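You operate a simulated robot arm through the tools that you are given. There is no shell and no other tool. Be economical: measure what you need, move in short steps, check, and stop when the job is done.

The job below is to be done with a simulated robot arm. You get a single attempt, and the scene is never put back.

## Task
Gauge the grooved cylinder under the dial; sort it into the grey tray.
Fine: limit 0.05 either way. Slide only with the red lever up; leave it up, sliding plate out.

Only the result counts: the job must be done as asked and must still hold three seconds after the hand-in. Knocking over, shifting, dropping, spilling or breaking anything else fails it.

## Robot
A 6-joint arm with a two-finger parallel gripper, fixed in place. Base frame: the origin is at the foot of the arm, x ahead of it, y to its left, z up. Lengths are in mm, angles in degrees, forces in N, time in s.
Its first joint turns from -66.0 to 66.0 degrees. Payload 2.45 kg.
The tool frame sits at the grasp point between the pads (the TCP): z along the fingers, y along the line on which they close. The tips reach 24 mm beyond it. The gripper opens to 68 mm. The fingers are 17 mm wide and 10 mm thick; the gripper's body (40 by 70 mm) begins 41 mm behind the TCP.
Orientation is told as [roll, pitch, yaw] about the base's x, y, z axes, in that order, counted from this pose: with the fingers straight down and closing along the base's y, the tool's x points along the base's -x, its y along +y and its z along -z.

## Interface
- The arm moves only by the tool play_rows. Its argument "rows" is a list of rows, each a list of 2 entries, a list of its own where there are three numbers: the shift along the tool's x, y, z in m, then the turn, a rotation vector about the tool's x, y, z in degrees. In form: [[[tx, ty, tz], [ax, ay, az]], ...]. A call has 1 to 20 rows; each row is the pose to reach, as a shift and turn from the pose commanded when the call began, along the tool's axes at that moment. "fingers" is the finger opening in m, from 0 to 0.068, set as the call begins (left out, the last holds). Rows are played at 5 a second. More than 50 mm and 8.6 degrees between two rows, or a gripper value outside its range, and nothing of the call is played. A pose out of reach is approached as far as the arm can. The call stops where the force on the tool passes 40 N (or 10 N more than at its start, if that is more) or the arm is blocked; 0.2 s more then pass. The fingers move at their own pace (about 108 mm/s each) and stop on an object; they squeeze with about 39 N. The grip force told is the motor's: it shows also when the fingers shut on nothing. Time passes only in rows, and 0.2 s behind the last, so rows that repeat a pose let the fingers close. It gives the time, the measured TCP pose, the force on the tool (base axes), the opening and the grip force at its end, in the units of the frame above (readings bear some noise), and new pictures: "views" is both (left out), scene, wrist or none.
- Cameras (640 x 400 px; columns grow to the right, rows downward): "scene" is fixed at [172.2, 432, 1441.7]; the picture's right is [-0.61, -0.79, 0.00], its down [-0.61, 0.47, -0.64] and it looks along [0.50, -0.39, -0.77] (base axes); focal length 323 px, centre (320, 200). "wrist" rides on the gripper at [84, 11, -75] in the tool frame; the picture's right is [-0.13, 0.99, 0.00], its down [-0.60, -0.08, -0.79] and it looks along [-0.79, -0.10, 0.61] (tool axes); focal length 251 px, centre (320, 200). There is no depth. A picture from a camera that has moved, and an enlarged one, comes with that camera's place and axes in the base frame and with its lens.
- enlarge(camera, box): a new picture of the part [left, top, right, bottom] of that camera's present view, enlarged. No time passes.
- close_job(): hands the job in; it is judged then, once.

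Go step by step. Nothing tells you positions but the pictures and the camera data: compare them with the known pose of the tool, close in by small moves and look again before you grip or let go. The budget is 120 turns and 170 pictures, counting those below and the enlarged ones. Unless the task says otherwise, let go and move clear before handing in, and close with one line.

The tools are called after ">>>" by a JSON object that holds its "name" and its "arguments". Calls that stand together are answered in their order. play_rows: Moves the arm, as the interface text tells. Its arguments: {"type":"object","properties":{"rows":{"type":"array","items":{"type":"array"}},"fingers":{"type":"number"},"views":{"type":"string","enum":["both","scene","wrist","none"]}},"required":["rows"]} The other tools are called the same way: enlarge (camera, box) takes an enlarged picture of a part of a camera's view; close_job () hands the job in.

At the start:

```text
time_s: 0.0
tcp_pos: [359.5, 203.2, 1090.4]
orientation: [0.1, 0.1, 0.1]
ft_force: [0.1, -0.4, 0.4]
gripper_width: 67.8
gripper_force: 0.1
```

scene: 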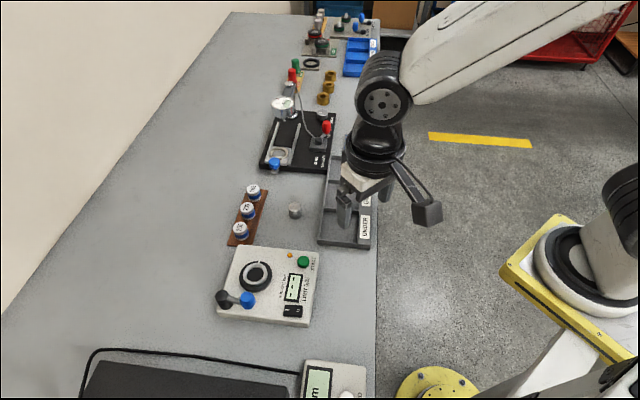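
wrist: 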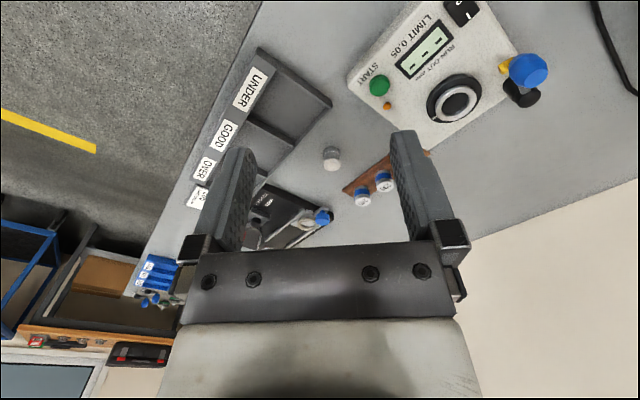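

I see a bench with a run-out tester, a wooden rack of masters, a dial gauge fixture with slide and red lever, a grey tray with labels, and a small cylinder. I'll enlarge the parts that matter first.

>>> {"name": "enlarge", "arguments": {"camera": "scene", "box": [250, 80, 350, 180]}}

>>> {"name": "enlarge", "arguments": {"camera": "scene", "box": [210, 160, 390, 330]}}

>>> {"name": "enlarge", "arguments": {"camera": "wrist", "box": [180, 50, 420, 250]}}

```text
4.00 times, centred on (300, 130) of scene
camera zoom: at [172.2, 432.0, 1441.7], right [-0.61, -0.79, 0.0], down [-0.61, 0.47, -0.64], along [0.5, -0.39, -0.77], focal length 1294 px, centre (400, 480)
```

zoom: 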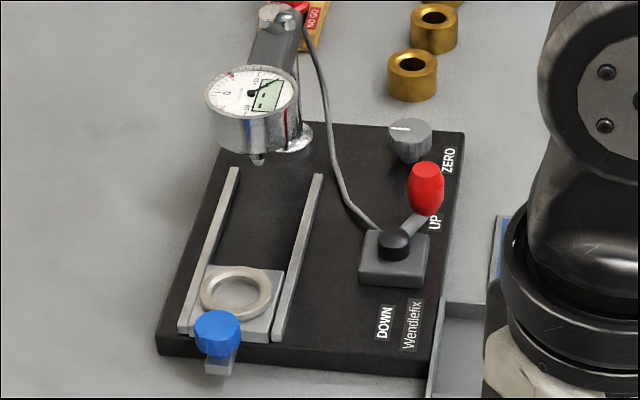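

```text
2.35 times, centred on (300, 245) of scene
camera zoom: at [172.2, 432.0, 1441.7], right [-0.61, -0.79, 0.0], down [-0.61, 0.47, -0.64], along [0.5, -0.39, -0.77], focal length 761 px, centre (367, 94)
```

zoom: 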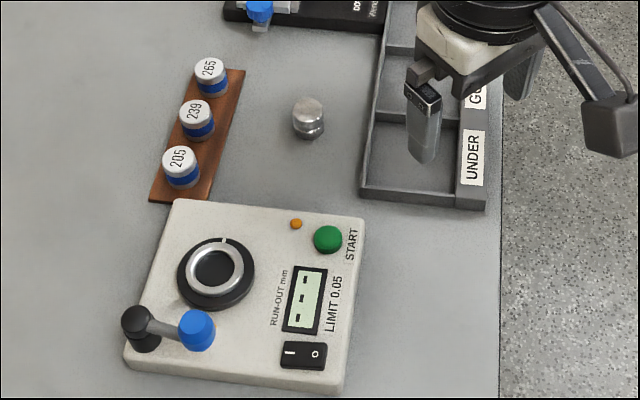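

```text
2.00 times, centred on (300, 150) of wrist
camera zoom: at [275.4, 216.2, 1162.4], right [0.13, 0.99, 0.0], down [0.6, -0.08, 0.79], along [0.79, -0.1, -0.61], focal length 503 px, centre (360, 300)
```

zoom: 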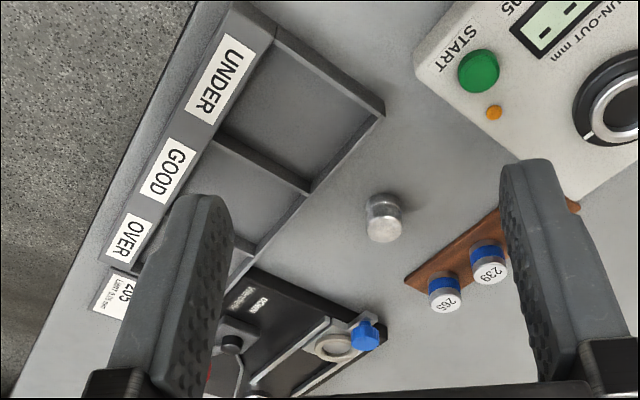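

The tray has a small card by the OVER label with a nominal; I'll read that and the dial closely.

>>> {"name": "enlarge", "arguments": {"camera": "wrist", "box": [180, 175, 230, 215]}}

>>> {"name": "enlarge", "arguments": {"camera": "scene", "box": [265, 90, 305, 125]}}

>>> {"name": "enlarge", "arguments": {"camera": "wrist", "box": [310, 135, 360, 180]}}

>>> {"name": "enlarge", "arguments": {"camera": "scene", "box": [280, 10, 380, 110]}}

```text
10.00 times, centred on (205, 195) of wrist
camera zoom: at [275.4, 216.2, 1162.4], right [0.13, 0.99, 0.0], down [0.6, -0.08, 0.79], along [0.79, -0.1, -0.61], focal length 2514 px, centre (1470, 250)
```

zoom: 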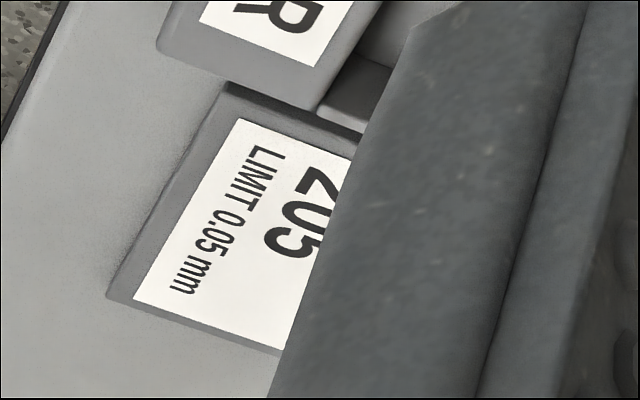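

```text
11.43 times, centred on (285, 108) of scene
camera zoom: at [172.2, 432.0, 1441.7], right [-0.61, -0.79, 0.0], down [-0.61, 0.47, -0.64], along [0.5, -0.39, -0.77], focal length 3696 px, centre (720, 1257)
```

zoom: 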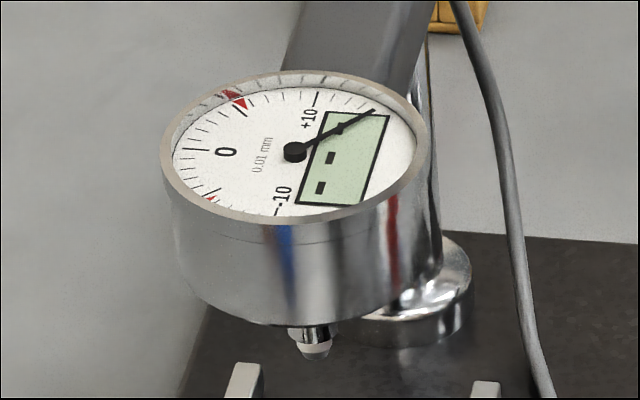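

```text
8.89 times, centred on (335, 158) of wrist
camera zoom: at [275.4, 216.2, 1162.4], right [0.13, 0.99, 0.0], down [0.6, -0.08, 0.79], along [0.79, -0.1, -0.61], focal length 2235 px, centre (187, 578)
```

zoom: 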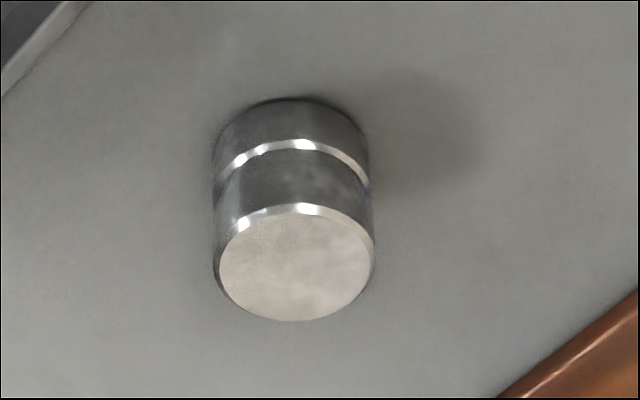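

```text
4.00 times, centred on (330, 60) of scene
camera zoom: at [172.2, 432.0, 1441.7], right [-0.61, -0.79, 0.0], down [-0.61, 0.47, -0.64], along [0.5, -0.39, -0.77], focal length 1294 px, centre (280, 760)
```

zoom: 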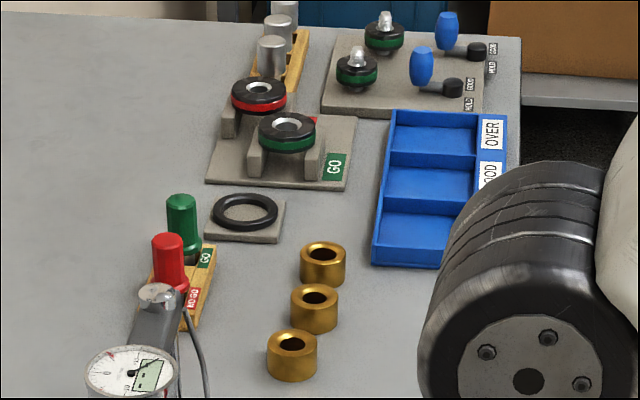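

Triangulating both cameras puts the bench top near z≈846 rather than 524. The cylinder is near (563,200), master 205 near (577,326), the slide nest near (736,130). I'll trust the pictures, and move to high above master 205, turned to suit the 45° layout.

>>> {"name": "play_rows", "arguments": {"rows": [[[-0.025, 0.015, 0.011], [0, 0, 5.6]], [[-0.05, 0.03, 0.022], [0, 0, 11.2]], [[-0.075, 0.045, 0.033], [0, 0, 16.9]], [[-0.1, 0.06, 0.045], [0, 0, 22.5]], [[-0.125, 0.075, 0.056], [0, 0, 28.1]], [[-0.15, 0.09, 0.067], [0, 0, 33.8]], [[-0.175, 0.105, 0.078], [0, 0, 39.4]], [[-0.2, 0.12, 0.09], [0, 0, 45]]], "fingers": 0.068}}

```text
time_s: 1.8
tcp_pos: [558.9, 324.6, 998.3]
orientation: [0.1, 0.0, -45.0]
ft_force: [0.4, -0.2, 0.2]
gripper_width: 68.0
gripper_force: 0.1
camera wrist: at [507.9, 392.8, 1071.6], right [0.79, 0.61, 0.0], down [0.37, -0.48, 0.79], along [0.48, -0.63, -0.61], focal length 251 px, centre (320, 200)
```

scene: 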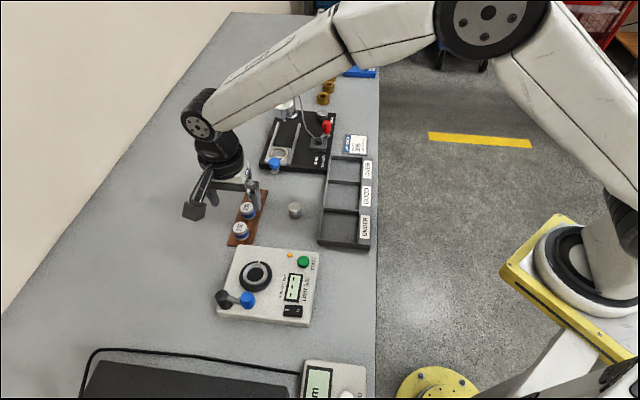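
wrist: 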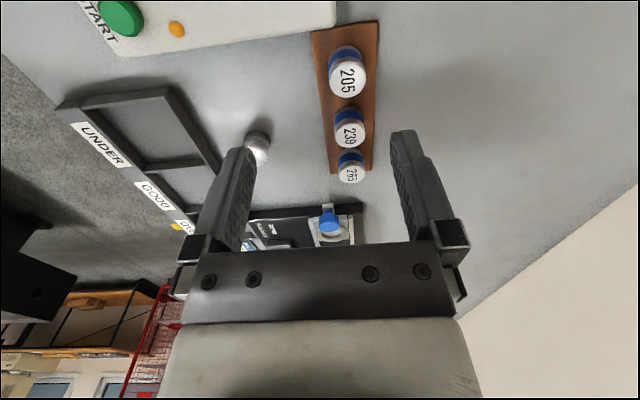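

Master 205's top is near (587,324,873). I'll shift over it and go down to check the alignment.

>>> {"name": "play_rows", "arguments": {"rows": [[[-0.01, 0.01, 0.02], [0, 0, 0]], [[-0.02, 0.0194, 0.04], [0, 0, 0]], [[-0.0202, 0.0194, 0.065], [0, 0, 0]]]}}

```text
time_s: 2.6
tcp_pos: [587.7, 324.4, 934.2]
orientation: [0.0, 0.1, -45.0]
ft_force: [0.9, -0.2, -0.8]
gripper_width: 68.0
gripper_force: 0.1
camera wrist: at [536.2, 392.5, 1007.0], right [0.79, 0.61, 0.0], down [0.37, -0.48, 0.79], along [0.48, -0.63, -0.61], focal length 251 px, centre (320, 200)
```

scene: 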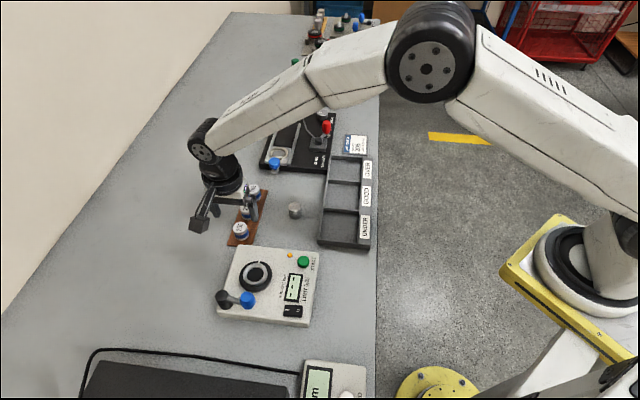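
wrist: 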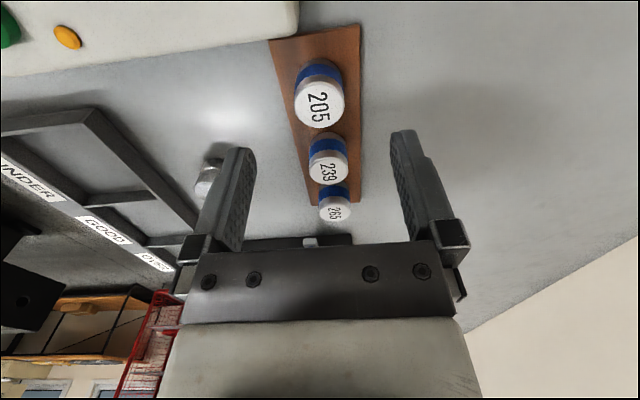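

Alignment looks close. I'll descend until the tips are just around the top of the master and look again.

>>> {"name": "play_rows", "arguments": {"rows": [[[0, 0, 0.015], [0, 0, 0]], [[0, 0, 0.03], [0, 0, 0]], [[0, 0, 0.04], [0, 0, 0]]]}}

>>> {"name": "enlarge", "arguments": {"camera": "scene", "box": [190, 160, 310, 260]}}

```text
time_s: 3.4
tcp_pos: [587.5, 325.7, 894.1]
orientation: [-0.1, 0.0, -45.0]
ft_force: [-0.1, -0.5, 0.1]
gripper_width: 68.1
gripper_force: 0.0
camera wrist: at [535.9, 392.3, 967.9], right [0.79, 0.61, 0.0], down [0.37, -0.48, 0.79], along [0.48, -0.63, -0.61], focal length 251 px, centre (320, 200)
```

scene: 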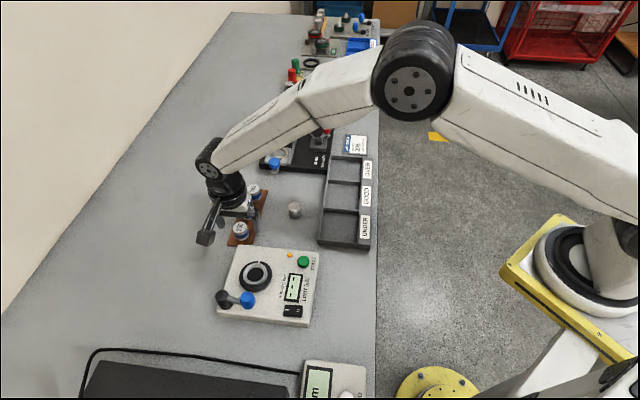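
wrist: 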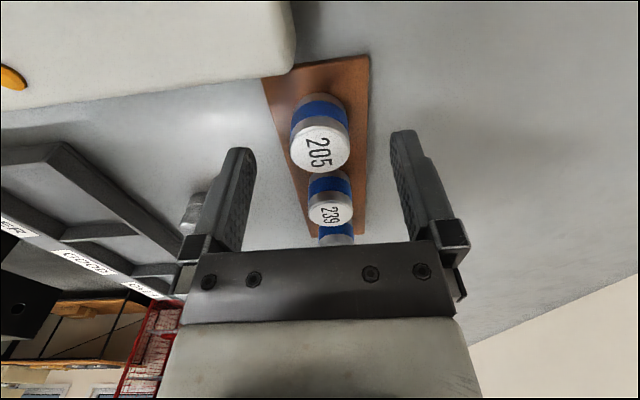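

```text
4.00 times, centred on (250, 210) of scene
camera zoom: at [172.2, 432.0, 1441.7], right [-0.61, -0.79, 0.0], down [-0.61, 0.47, -0.64], along [0.5, -0.39, -0.77], focal length 1294 px, centre (600, 160)
```

zoom: 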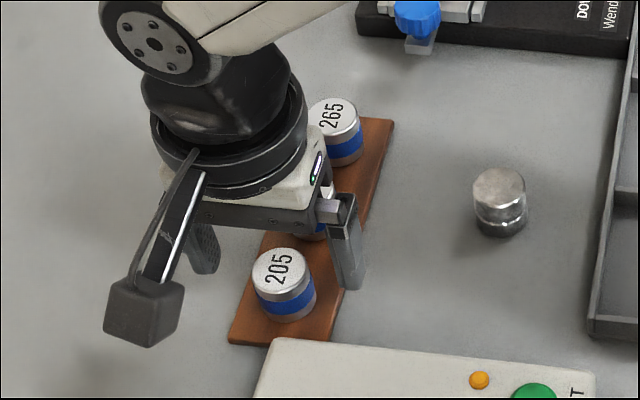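

The TCP is centred over 205 (top ≈871). I'll lower 12 mm and close.

>>> {"name": "play_rows", "arguments": {"rows": [[[0, 0, 0.006], [0, 0, 0]], [[0, 0, 0.012], [0, 0, 0]]], "views": "none"}}

>>> {"name": "play_rows", "arguments": {"rows": [[[0, 0, 0], [0, 0, 0]], [[0, 0, 0], [0, 0, 0]], [[0, 0, 0], [0, 0, 0]]], "fingers": 0.02}}

>>> {"name": "enlarge", "arguments": {"camera": "scene", "box": [190, 160, 310, 260]}}

```text
time_s: 4.0
tcp_pos: [589.1, 324.3, 882.3]
orientation: [0.2, 0.0, -45.0]
ft_force: [-0.3, 0.0, 0.0]
gripper_width: 68.1
gripper_force: 0.0
```

```text
time_s: 4.8
tcp_pos: [588.1, 322.1, 882.9]
orientation: [0.1, 0.0, -45.0]
ft_force: [1.0, -1.5, 1.1]
gripper_width: 28.9
gripper_force: 38.5
camera wrist: at [537.0, 391.9, 956.2], right [0.79, 0.61, 0.0], down [0.37, -0.48, 0.79], along [0.48, -0.63, -0.61], focal length 251 px, centre (320, 200)
```

scene: 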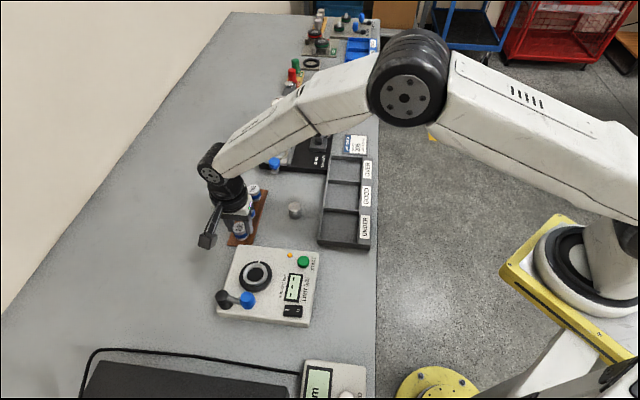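
wrist: 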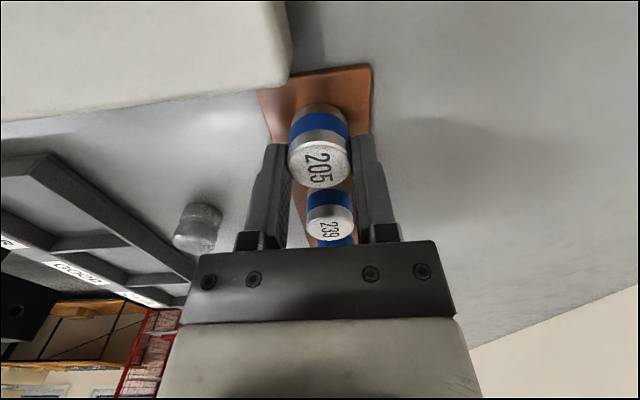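

```text
4.00 times, centred on (250, 210) of scene
camera zoom: at [172.2, 432.0, 1441.7], right [-0.61, -0.79, 0.0], down [-0.61, 0.47, -0.64], along [0.5, -0.39, -0.77], focal length 1294 px, centre (600, 160)
```

zoom: 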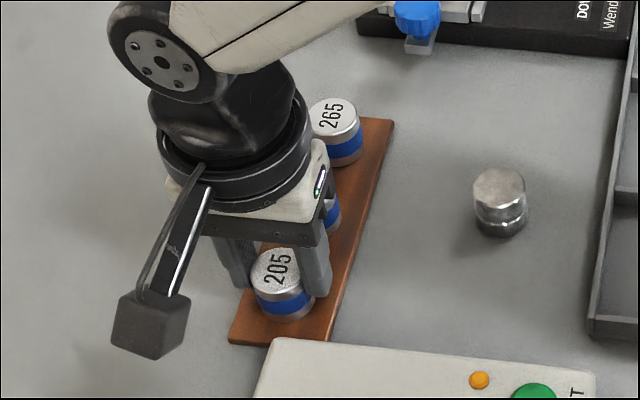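

Gripped at 28.9 mm width; master centre sits about 3 mm toward tool +x. I'll lift and look before travelling.

>>> {"name": "play_rows", "arguments": {"rows": [[[0, 0, -0.02], [0, 0, 0]], [[0, 0, -0.05], [0, 0, 0]], [[0, 0, -0.08], [0, 0, 0]]], "views": "wrist"}}

```text
time_s: 5.6
tcp_pos: [587.1, 324.8, 962.0]
orientation: [0.0, 0.0, -45.0]
ft_force: [0.0, -0.1, -0.9]
gripper_width: 29.0
gripper_force: 39.2
camera wrist: at [534.9, 392.7, 1036.3], right [0.79, 0.61, 0.0], down [0.37, -0.48, 0.79], along [0.48, -0.63, -0.61], focal length 251 px, centre (320, 200)
```

wrist: 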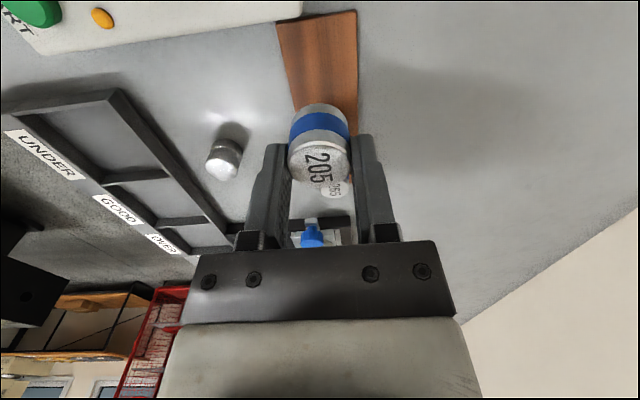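

Held well. Moving most of the way toward the nest and then checking.

>>> {"name": "play_rows", "arguments": {"rows": [[[-0.04, -0.008, 0], [0, 0, 0]], [[-0.08, -0.016, 0], [0, 0, 0]], [[-0.12, -0.024, 0], [0, 0, 0]], [[-0.16, -0.0325, 0], [0, 0, 0]], [[-0.18, -0.0325, 0], [0, 0, 0]]]}}

>>> {"name": "enlarge", "arguments": {"camera": "scene", "box": [230, 80, 350, 180]}}

>>> {"name": "enlarge", "arguments": {"camera": "wrist", "box": [200, 80, 440, 240]}}

```text
time_s: 6.8
tcp_pos: [691.2, 176.2, 963.0]
orientation: [0.1, 0.1, -45.1]
ft_force: [-0.1, 0.0, -1.4]
gripper_width: 28.8
gripper_force: 38.9
camera wrist: at [639.4, 243.8, 1036.4], right [0.79, 0.61, 0.0], down [0.37, -0.48, 0.79], along [0.48, -0.63, -0.61], focal length 251 px, centre (320, 200)
```

scene: 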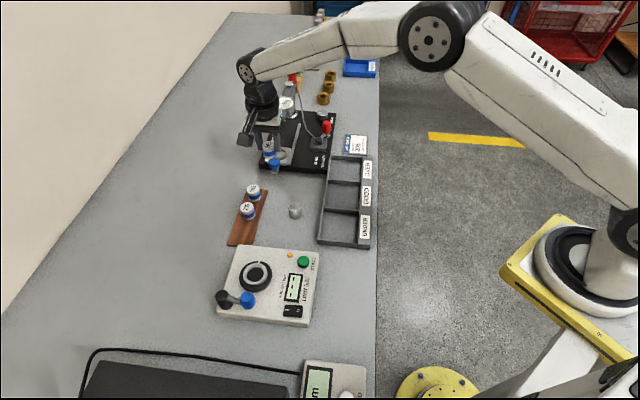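
wrist: 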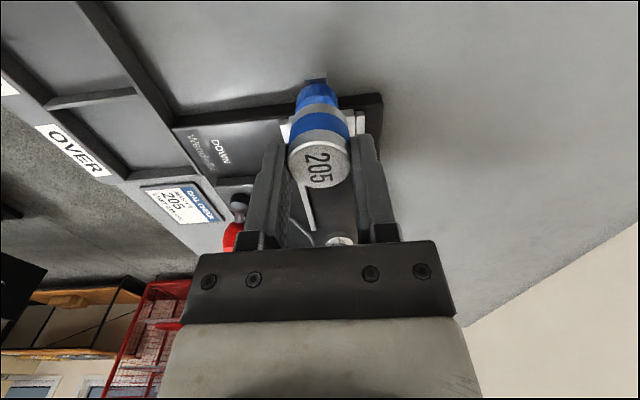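

```text
4.00 times, centred on (290, 130) of scene
camera zoom: at [172.2, 432.0, 1441.7], right [-0.61, -0.79, 0.0], down [-0.61, 0.47, -0.64], along [0.5, -0.39, -0.77], focal length 1294 px, centre (440, 480)
```

zoom: 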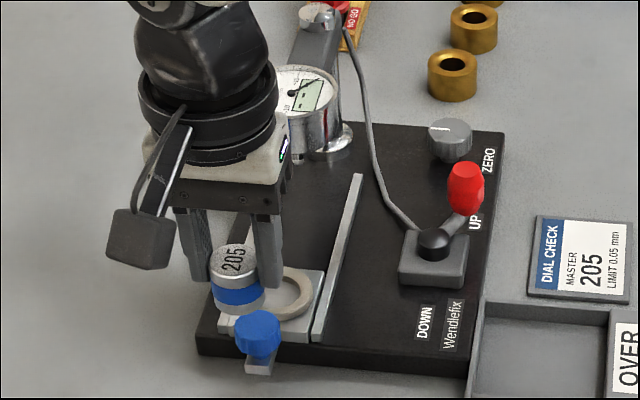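

```text
2.50 times, centred on (320, 160) of wrist
camera zoom: at [639.4, 243.8, 1036.4], right [0.79, 0.61, 0.0], down [0.37, -0.48, 0.79], along [0.48, -0.63, -0.61], focal length 629 px, centre (320, 300)
```

zoom: 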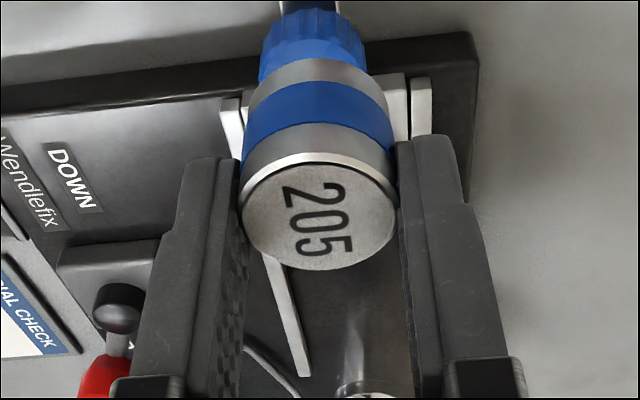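

The card confirms master 205 with limit 0.05 for this dial. The nest lies about 65 mm further on, and about 3 mm to tool −y; I'll move over it, lower somewhat and check.

>>> {"name": "play_rows", "arguments": {"rows": [[[-0.035, -0.003, 0], [0, 0, 0]], [[-0.066, -0.003, 0], [0, 0, 0]], [[-0.066, -0.003, 0.025], [0, 0, 0]]]}}

>>> {"name": "enlarge", "arguments": {"camera": "scene", "box": [245, 105, 325, 185]}}

>>> {"name": "enlarge", "arguments": {"camera": "wrist", "box": [200, 80, 440, 240]}}

```text
time_s: 7.6
tcp_pos: [736.7, 127.1, 938.1]
orientation: [-0.1, 0.0, -44.9]
ft_force: [0.8, -0.1, -1.8]
gripper_width: 28.8
gripper_force: 39.2
camera wrist: at [684.9, 192.9, 1010.4], right [0.79, 0.61, 0.0], down [0.37, -0.48, 0.79], along [0.48, -0.63, -0.61], focal length 251 px, centre (320, 200)
```

scene: 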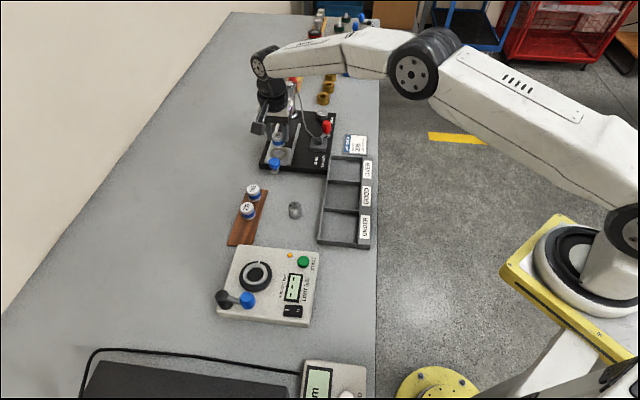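
wrist: 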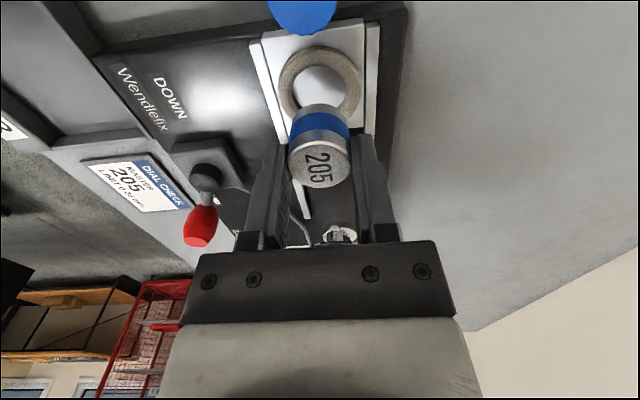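

```text
5.00 times, centred on (285, 145) of scene
camera zoom: at [172.3, 432.0, 1441.7], right [-0.61, -0.79, 0.0], down [-0.61, 0.47, -0.64], along [0.5, -0.39, -0.77], focal length 1617 px, centre (495, 475)
```

zoom: 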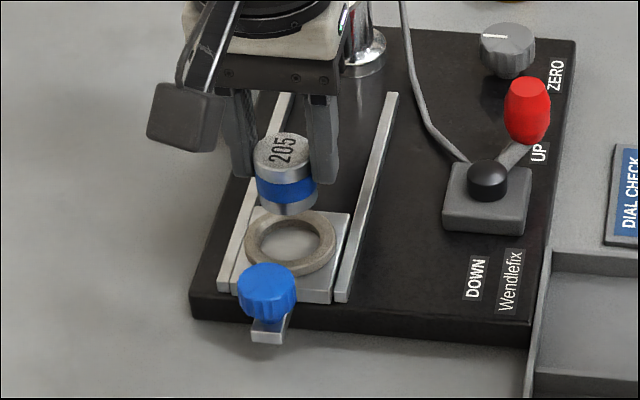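

```text
2.50 times, centred on (320, 160) of wrist
camera zoom: at [684.9, 192.9, 1010.4], right [0.79, 0.61, 0.0], down [0.37, -0.48, 0.79], along [0.48, -0.63, -0.61], focal length 629 px, centre (320, 300)
```

zoom: 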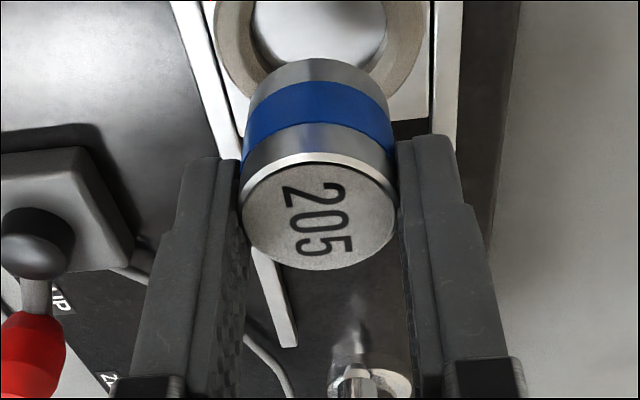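

The nest ring sits about 8 mm toward tool +x and 1 mm toward +y from the held master. I'll shift and lower to just above the ring.

>>> {"name": "play_rows", "arguments": {"rows": [[[0.008, 0.001, 0], [0, 0, 0]], [[0.008, 0.001, 0.02], [0, 0, 0]], [[0.008, 0.001, 0.02], [0, 0, 0]]]}}

>>> {"name": "enlarge", "arguments": {"camera": "scene", "box": [255, 115, 315, 175]}}

>>> {"name": "enlarge", "arguments": {"camera": "wrist", "box": [240, 60, 400, 180]}}

```text
time_s: 8.4
tcp_pos: [732.8, 130.8, 916.7]
orientation: [0.1, 0.0, -44.9]
ft_force: [-0.2, -0.1, -1.7]
gripper_width: 28.9
gripper_force: 39.0
camera wrist: at [681.2, 199.4, 989.3], right [0.79, 0.61, 0.0], down [0.37, -0.48, 0.79], along [0.48, -0.63, -0.61], focal length 251 px, centre (320, 200)
```

scene: 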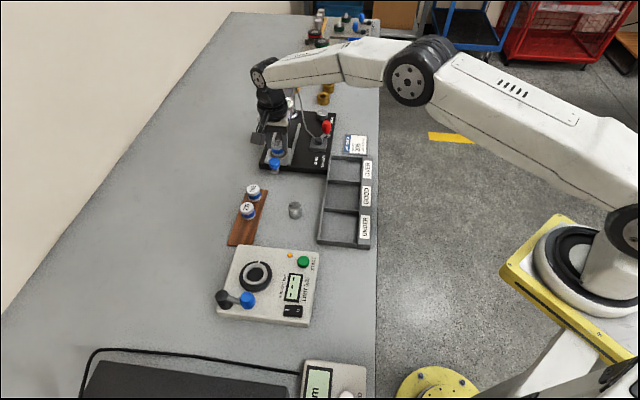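
wrist: 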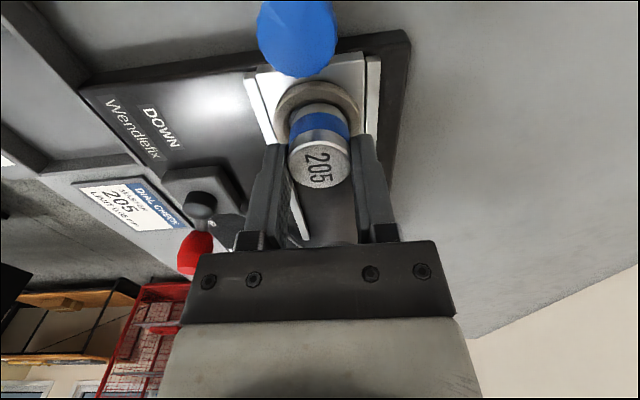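

```text
6.67 times, centred on (285, 145) of scene
camera zoom: at [172.2, 432.0, 1441.7], right [-0.61, -0.79, 0.0], down [-0.61, 0.47, -0.64], along [0.5, -0.39, -0.77], focal length 2156 px, centre (553, 567)
```

zoom: 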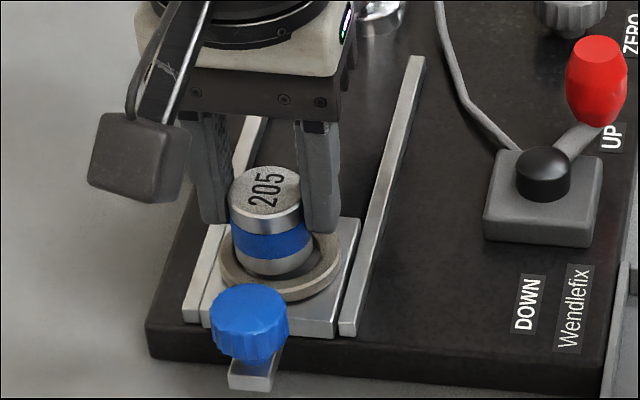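

```text
3.33 times, centred on (320, 120) of wrist
camera zoom: at [681.2, 199.4, 989.3], right [0.79, 0.61, 0.0], down [0.37, -0.48, 0.79], along [0.48, -0.63, -0.61], focal length 838 px, centre (320, 467)
```

zoom: 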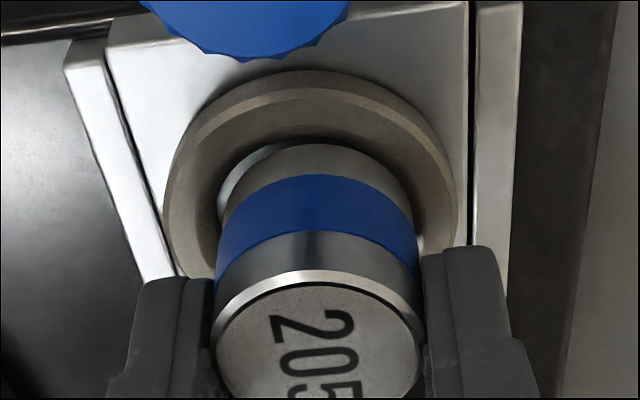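

Nearly concentric; a ~0.9 mm correction to −y is needed. I'll lower another 9 mm and check before entering.

>>> {"name": "play_rows", "arguments": {"rows": [[[0, -0.0009, 0.004], [0, 0, 0]], [[0, -0.0009, 0.009], [0, 0, 0]], [[0, -0.0009, 0.009], [0, 0, 0]]], "views": "none"}}

>>> {"name": "enlarge", "arguments": {"camera": "scene", "box": [255, 125, 305, 175]}}

>>> {"name": "enlarge", "arguments": {"camera": "wrist", "box": [260, 70, 380, 160]}}

```text
time_s: 9.2
tcp_pos: [732.2, 129.8, 908.0]
orientation: [0.2, -0.2, -45.0]
ft_force: [10.7, -7.2, 2.2]
gripper_width: 28.7
gripper_force: 39.0
```

```text
8.00 times, centred on (280, 150) of scene
camera zoom: at [172.4, 431.8, 1441.7], right [-0.61, -0.79, 0.0], down [-0.61, 0.47, -0.64], along [0.5, -0.39, -0.77], focal length 2588 px, centre (640, 600)
```

zoom: 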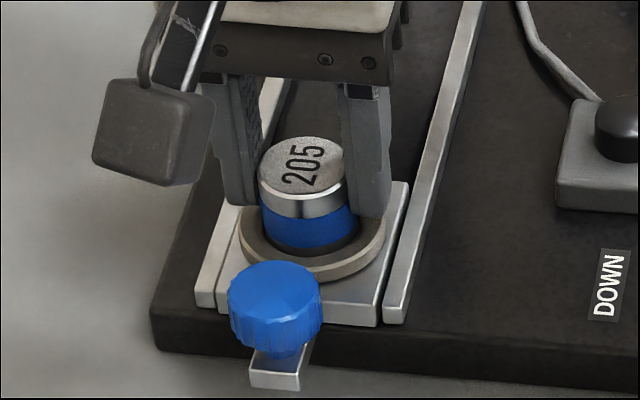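

```text
4.44 times, centred on (320, 115) of wrist
camera zoom: at [680.5, 197.8, 981.6], right [0.79, 0.61, 0.0], down [0.37, -0.48, 0.79], along [0.49, -0.63, -0.61], focal length 1118 px, centre (320, 578)
```

zoom: 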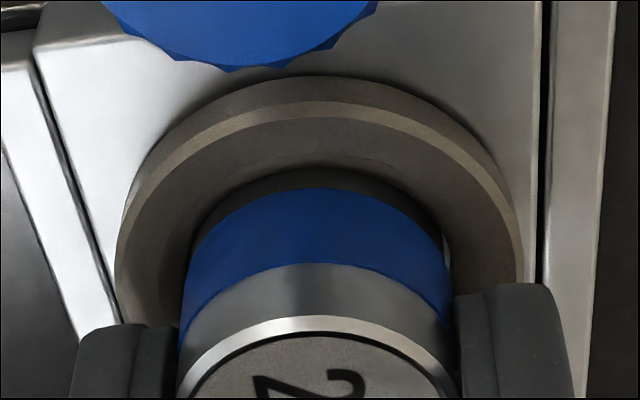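

The master has entered the ring and touches its near wall (side force ≈13 N). I'll ease 1.2 mm toward −x of the tool, which should relieve it.

>>> {"name": "play_rows", "arguments": {"rows": [[[-0.0006, 0, 0], [0, 0, 0]], [[-0.0012, 0, 0], [0, 0, 0]], [[-0.0012, 0, 0], [0, 0, 0]]], "views": "none"}}

```text
time_s: 10.0
tcp_pos: [733.3, 129.9, 907.6]
orientation: [0.0, -0.2, -45.0]
ft_force: [15.0, -5.2, 1.6]
gripper_width: 28.9
gripper_force: 38.6
```

Force grew slightly, so the sign is the other way; I'll go back the other direction.

>>> {"name": "play_rows", "arguments": {"rows": [[[0.0012, 0, 0], [0, 0, 0]], [[0.0022, 0, 0], [0, 0, 0]], [[0.0022, 0, 0], [0, 0, 0]]], "views": "none"}}

```text
time_s: 10.8
tcp_pos: [730.5, 130.5, 908.1]
orientation: [0.4, -0.3, -44.9]
ft_force: [26.0, -13.5, -2.6]
gripper_width: 28.7
gripper_force: 39.3
```

>>> {"name": "play_rows", "arguments": {"rows": [[[-0.0015, 0, 0], [0, 0, 0]], [[-0.003, 0, 0], [0, 0, 0]], [[-0.003, 0, 0], [0, 0, 0]]], "views": "none"}}

>>> {"name": "enlarge", "arguments": {"camera": "wrist", "box": [240, 60, 400, 180]}}

>>> {"name": "enlarge", "arguments": {"camera": "scene", "box": [255, 115, 315, 175]}}

```text
time_s: 11.6
tcp_pos: [733.1, 131.0, 908.5]
orientation: [0.1, 0.0, -44.9]
ft_force: [15.1, -6.1, 0.8]
gripper_width: 28.8
gripper_force: 38.4
```

```text
3.33 times, centred on (320, 120) of wrist
camera zoom: at [680.5, 197.8, 981.8], right [0.79, 0.61, 0.0], down [0.37, -0.48, 0.79], along [0.48, -0.63, -0.61], focal length 838 px, centre (320, 467)
```

zoom: 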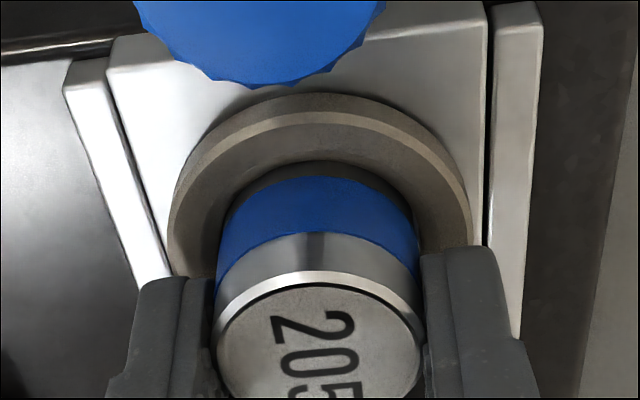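

```text
6.67 times, centred on (285, 145) of scene
camera zoom: at [172.6, 431.8, 1441.7], right [-0.61, -0.79, 0.0], down [-0.61, 0.47, -0.64], along [0.5, -0.39, -0.77], focal length 2156 px, centre (553, 567)
```

zoom: 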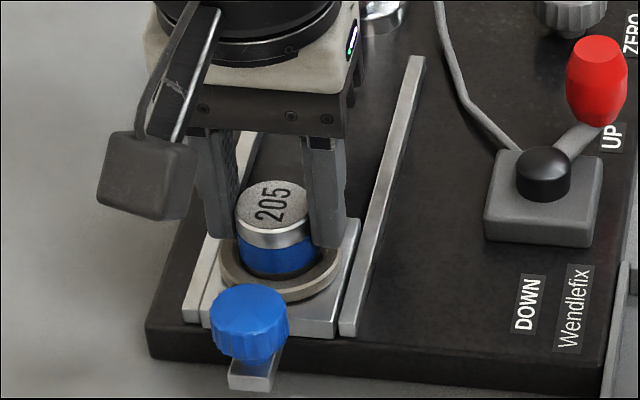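

>>> {"name": "play_rows", "arguments": {"rows": [[[-0.001, 0, 0], [0, 0, 0]], [[-0.002, 0, 0], [0, 0, 0]], [[-0.002, 0, 0], [0, 0, 0]]], "views": "none"}}

```text
time_s: 12.4
tcp_pos: [733.4, 128.8, 908.5]
orientation: [-0.1, 0.1, -44.9]
ft_force: [-0.1, 1.4, 4.4]
gripper_width: 28.7
gripper_force: 39.2
```

Side force is gone. Now lowering in small steps to the nest floor.

>>> {"name": "play_rows", "arguments": {"rows": [[[0, 0, 0.001], [0, 0, 0]], [[0, 0, 0.002], [0, 0, 0]], [[0, 0, 0.003], [0, 0, 0]], [[0, 0, 0.004], [0, 0, 0]]], "views": "none"}}

>>> {"name": "enlarge", "arguments": {"camera": "scene", "box": [255, 115, 315, 175]}}

```text
time_s: 13.4
tcp_pos: [734.8, 128.0, 907.1]
orientation: [0.3, -0.3, -44.9]
ft_force: [-8.1, -5.1, 30.3]
gripper_width: 28.9
gripper_force: 39.0
```

```text
6.67 times, centred on (285, 145) of scene
camera zoom: at [171.3, 431.7, 1441.9], right [-0.61, -0.79, 0.0], down [-0.61, 0.47, -0.64], along [0.51, -0.39, -0.77], focal length 2156 px, centre (553, 567)
```

zoom: 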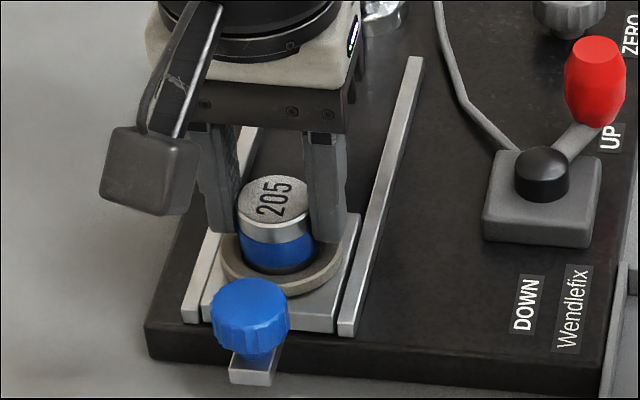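

Vertical contact 30 N with the lower silver band inside the ring: it appears seated. I'll ease up to relieve load, then open a little and look.

>>> {"name": "play_rows", "arguments": {"rows": [[[0, 0, -0.001], [0, 0, 0]], [[0, 0, -0.002], [0, 0, 0]]], "views": "none"}}

```text
time_s: 14.0
tcp_pos: [733.7, 128.7, 908.1]
orientation: [0.2, -0.1, -44.9]
ft_force: [-3.1, -2.0, 22.0]
gripper_width: 28.5
gripper_force: 39.2
```

>>> {"name": "play_rows", "arguments": {"rows": [[[0, 0, -0.001], [0, 0, 0]], [[0, 0, -0.001], [0, 0, 0]]], "views": "none"}}

>>> {"name": "play_rows", "arguments": {"rows": [[[0, 0, 0], [0, 0, 0]], [[0, 0, 0], [0, 0, 0]]], "fingers": 0.04}}

>>> {"name": "enlarge", "arguments": {"camera": "scene", "box": [255, 115, 315, 175]}}

>>> {"name": "enlarge", "arguments": {"camera": "wrist", "box": [240, 60, 400, 180]}}

```text
time_s: 14.6
tcp_pos: [733.8, 129.1, 906.7]
orientation: [0.2, 0.2, -45.0]
ft_force: [2.0, 3.3, 16.5]
gripper_width: 28.7
gripper_force: 38.5
```

```text
time_s: 15.2
tcp_pos: [733.5, 127.9, 906.6]
orientation: [0.1, 0.1, -45.0]
ft_force: [0.0, -0.7, 0.3]
gripper_width: 40.2
gripper_force: 0.0
camera wrist: at [681.5, 196.0, 979.8], right [0.79, 0.61, 0.0], down [0.37, -0.48, 0.79], along [0.48, -0.63, -0.61], focal length 251 px, centre (320, 200)
```

scene: 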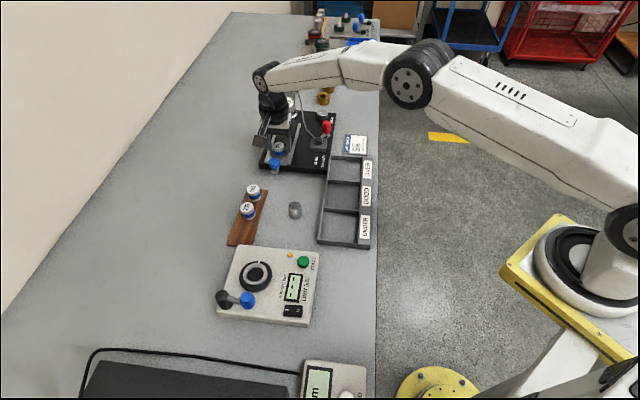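
wrist: 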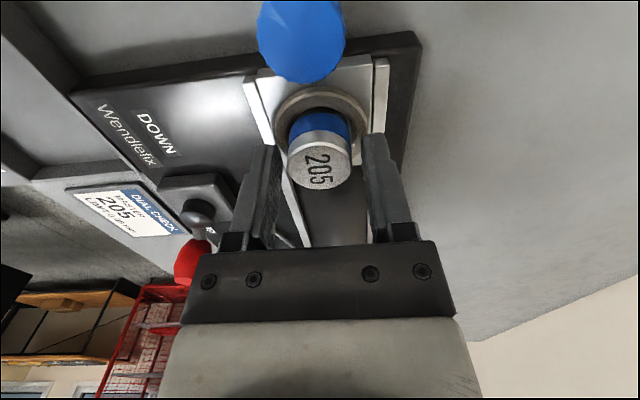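

```text
6.67 times, centred on (285, 145) of scene
camera zoom: at [172.2, 432.0, 1441.7], right [-0.61, -0.79, 0.0], down [-0.61, 0.47, -0.64], along [0.5, -0.39, -0.77], focal length 2156 px, centre (553, 567)
```

zoom: 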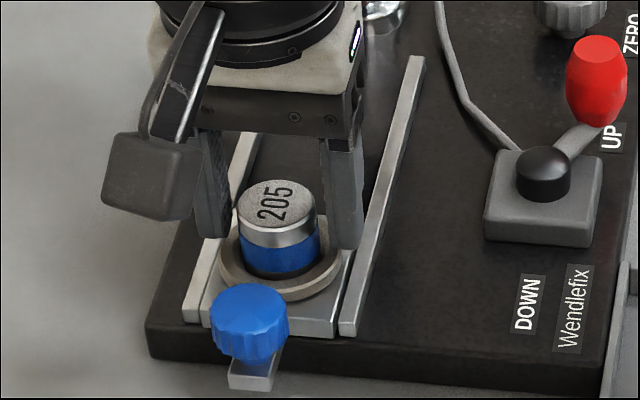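

```text
3.33 times, centred on (320, 120) of wrist
camera zoom: at [681.5, 196.0, 979.8], right [0.79, 0.61, 0.0], down [0.37, -0.48, 0.79], along [0.48, -0.63, -0.61], focal length 838 px, centre (320, 467)
```

zoom: 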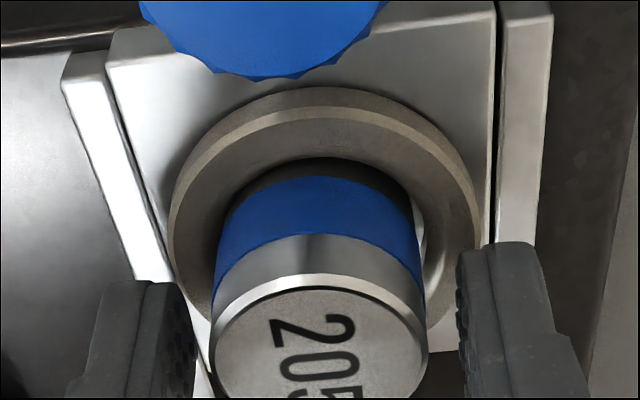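

The master stands upright in the nest. The pull knob is ~51 mm behind the nest; because the dial overhangs, I'll grip the knob with the tool leaned back 20°. First up, back over the knob and tilt.

>>> {"name": "play_rows", "arguments": {"rows": [[[0, 0, -0.03], [0, 0, 0]], [[0, 0, -0.06], [0, 0, 0]], [[0.025, 0, -0.06], [0, -7, 0]], [[0.051, 0, -0.06], [0, -14, 0]], [[0.051, 0, -0.06], [0, -20, 0]]], "fingers": 0.05}}

>>> {"name": "enlarge", "arguments": {"camera": "scene", "box": [245, 100, 325, 180]}}

```text
time_s: 16.4
tcp_pos: [697.9, 165.2, 966.7]
orientation: [0.1, -20.2, -45.0]
ft_force: [0.2, -0.5, 0.0]
gripper_width: 50.2
gripper_force: 0.1
camera wrist: at [631.9, 247.7, 1006.8], right [0.79, 0.62, 0.05], down [0.15, -0.27, 0.95], along [0.6, -0.74, -0.3], focal length 251 px, centre (320, 200)
```

scene: 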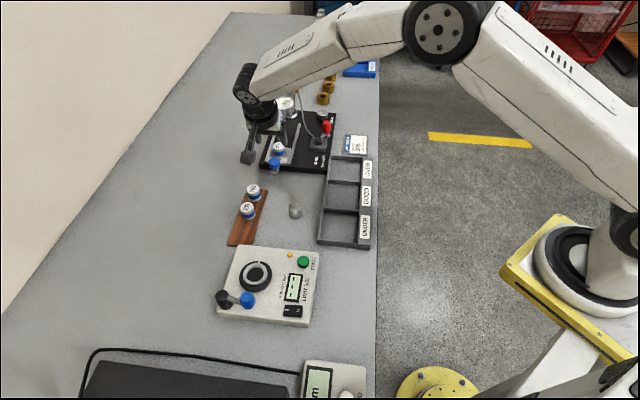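
wrist: 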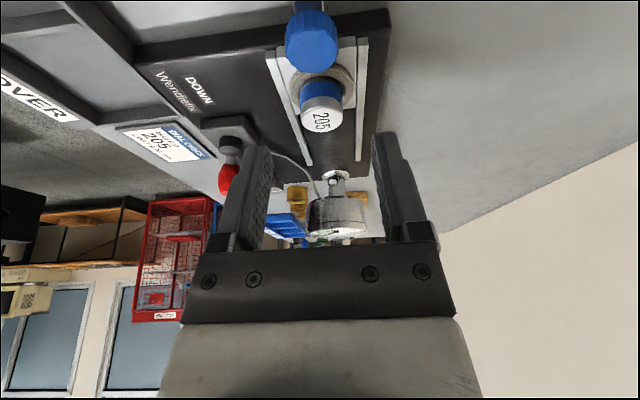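

```text
5.00 times, centred on (285, 140) of scene
camera zoom: at [172.2, 432.0, 1441.7], right [-0.61, -0.79, 0.0], down [-0.61, 0.47, -0.64], along [0.5, -0.39, -0.77], focal length 1617 px, centre (495, 500)
```

zoom: 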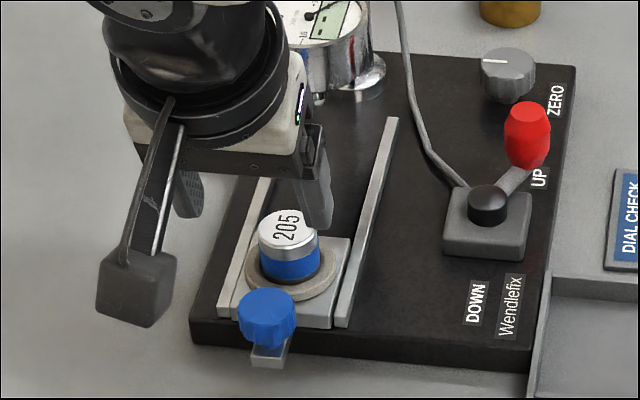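

Knob centred under the tool. Descending vertically (in the tilted frame) with 4 mm back-shift, checking midway.

>>> {"name": "play_rows", "arguments": {"rows": [[[0.012, 0, 0.032], [0, 0, 0]], [[0.021, 0, 0.047], [0, 0, 0]]]}}

>>> {"name": "enlarge", "arguments": {"camera": "scene", "box": [245, 110, 315, 180]}}

```text
time_s: 17.0
tcp_pos: [696.0, 168.0, 916.3]
orientation: [0.2, -20.0, -44.9]
ft_force: [0.4, -0.4, -0.7]
gripper_width: 49.9
gripper_force: 0.0
camera wrist: at [629.2, 250.4, 956.6], right [0.79, 0.62, 0.05], down [0.15, -0.27, 0.95], along [0.6, -0.74, -0.3], focal length 251 px, centre (320, 200)
```

scene: 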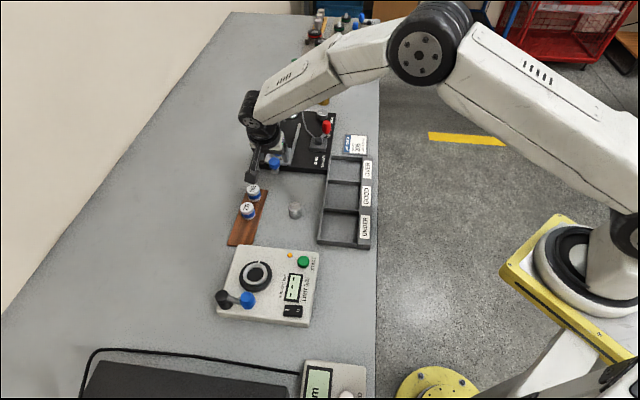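
wrist: 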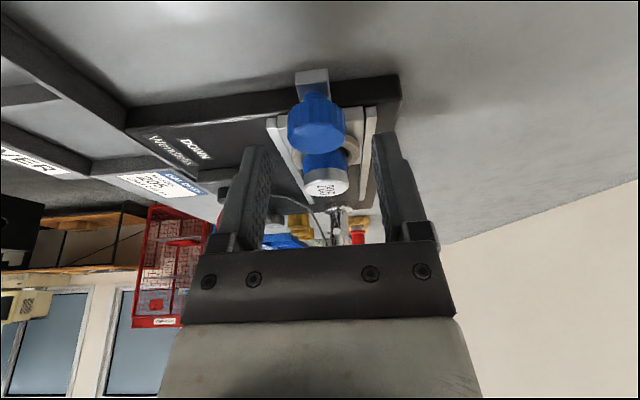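

```text
5.71 times, centred on (280, 145) of scene
camera zoom: at [172.2, 432.0, 1441.7], right [-0.61, -0.79, 0.0], down [-0.61, 0.47, -0.64], along [0.5, -0.39, -0.77], focal length 1848 px, centre (549, 514)
```

zoom: 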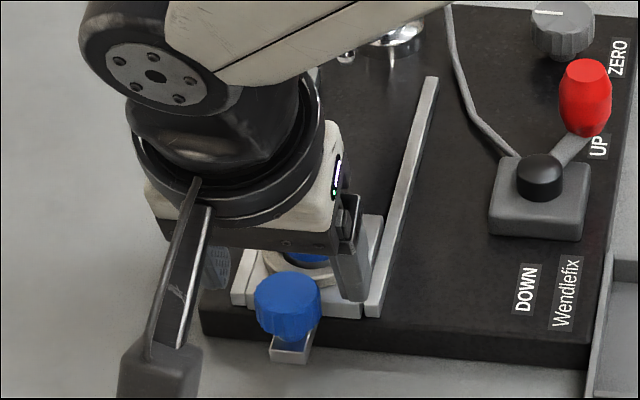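

Aligned with the knob. Lowering 22 mm and closing on it.

>>> {"name": "play_rows", "arguments": {"rows": [[[0.004, 0, 0.011], [0, 0, 0]], [[0.0075, 0, 0.0207], [0, 0, 0]]], "views": "none"}}

>>> {"name": "play_rows", "arguments": {"rows": [[[0, 0, 0], [0, 0, 0]], [[0, 0, 0], [0, 0, 0]], [[0, 0, 0], [0, 0, 0]]], "fingers": 0.015}}

>>> {"name": "enlarge", "arguments": {"camera": "wrist", "box": [200, 40, 440, 240]}}

```text
time_s: 17.6
tcp_pos: [695.4, 167.6, 893.1]
orientation: [0.1, -20.1, -45.0]
ft_force: [-0.5, 0.4, 0.5]
gripper_width: 49.9
gripper_force: 0.0
```

```text
time_s: 18.4
tcp_pos: [696.0, 167.8, 894.5]
orientation: [0.1, -19.9, -45.0]
ft_force: [3.3, 2.1, -4.1]
gripper_width: 27.8
gripper_force: 42.1
camera wrist: at [628.9, 249.7, 934.0], right [0.79, 0.62, 0.05], down [0.15, -0.27, 0.95], along [0.6, -0.74, -0.3], focal length 251 px, centre (320, 200)
```

scene: 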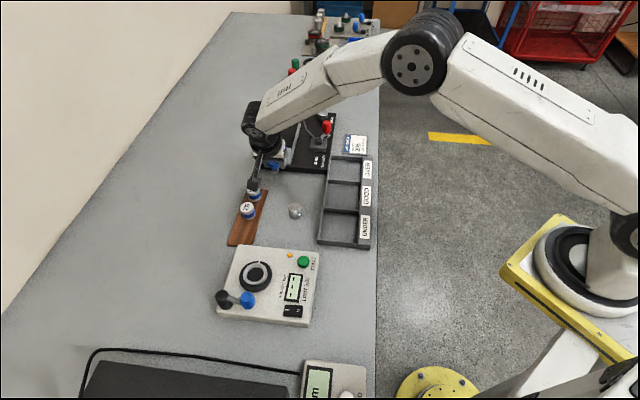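
wrist: 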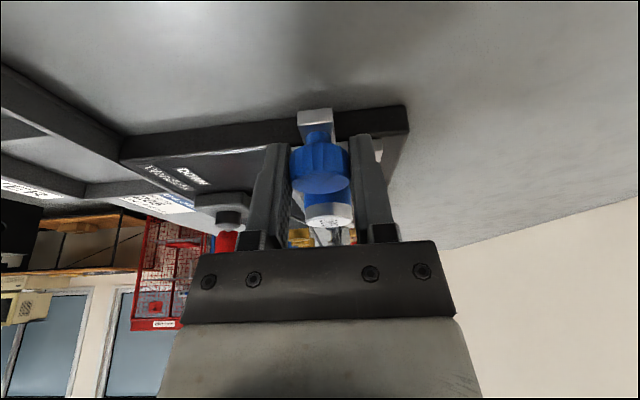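

```text
2.00 times, centred on (320, 140) of wrist
camera zoom: at [628.9, 249.7, 934.0], right [0.79, 0.62, 0.05], down [0.15, -0.27, 0.95], along [0.6, -0.74, -0.3], focal length 503 px, centre (320, 320)
```

zoom: 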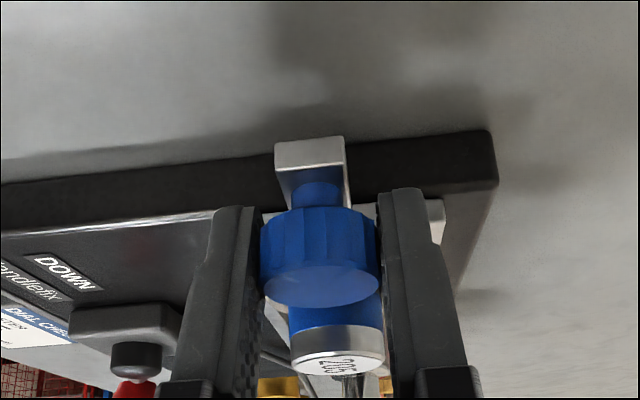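

Knob gripped. The lever is at UP, so I'll slide in gently, first 40 mm.

>>> {"name": "play_rows", "arguments": {"rows": [[[-0.0047, 0, 0.0017], [0, 0, 0]], [[-0.0141, 0, 0.0051], [0, 0, 0]], [[-0.0235, 0, 0.0086], [0, 0, 0]], [[-0.0329, 0, 0.012], [0, 0, 0]], [[-0.0376, 0, 0.0137], [0, 0, 0]]]}}

>>> {"name": "enlarge", "arguments": {"camera": "scene", "box": [255, 90, 325, 170]}}

```text
time_s: 19.6
tcp_pos: [724.1, 139.6, 893.7]
orientation: [0.1, -20.0, -45.0]
ft_force: [2.0, 3.1, -0.4]
gripper_width: 27.9
gripper_force: 41.8
camera wrist: at [658.0, 220.8, 934.0], right [0.79, 0.62, 0.05], down [0.15, -0.27, 0.95], along [0.6, -0.74, -0.3], focal length 251 px, centre (320, 200)
```

scene: 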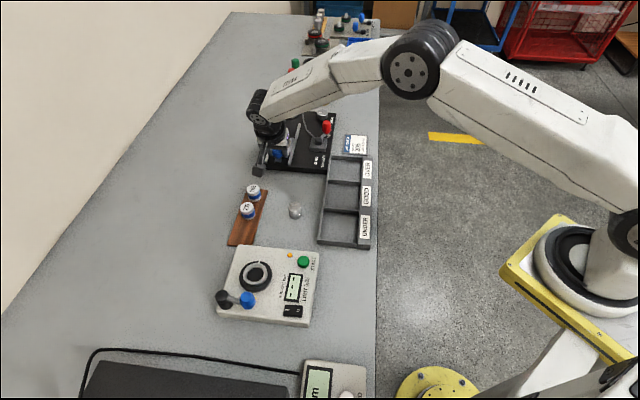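
wrist: 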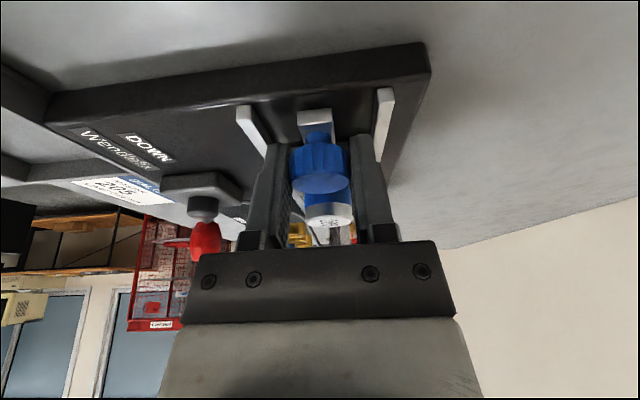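

```text
5.00 times, centred on (290, 130) of scene
camera zoom: at [172.3, 432.1, 1441.6], right [-0.61, -0.79, 0.0], down [-0.61, 0.47, -0.64], along [0.5, -0.39, -0.77], focal length 1617 px, centre (470, 550)
```

zoom: 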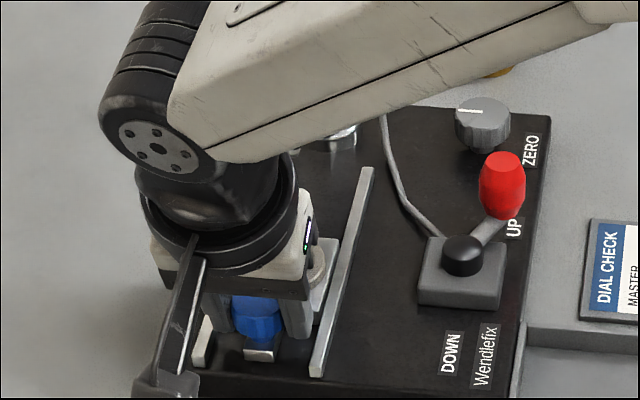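

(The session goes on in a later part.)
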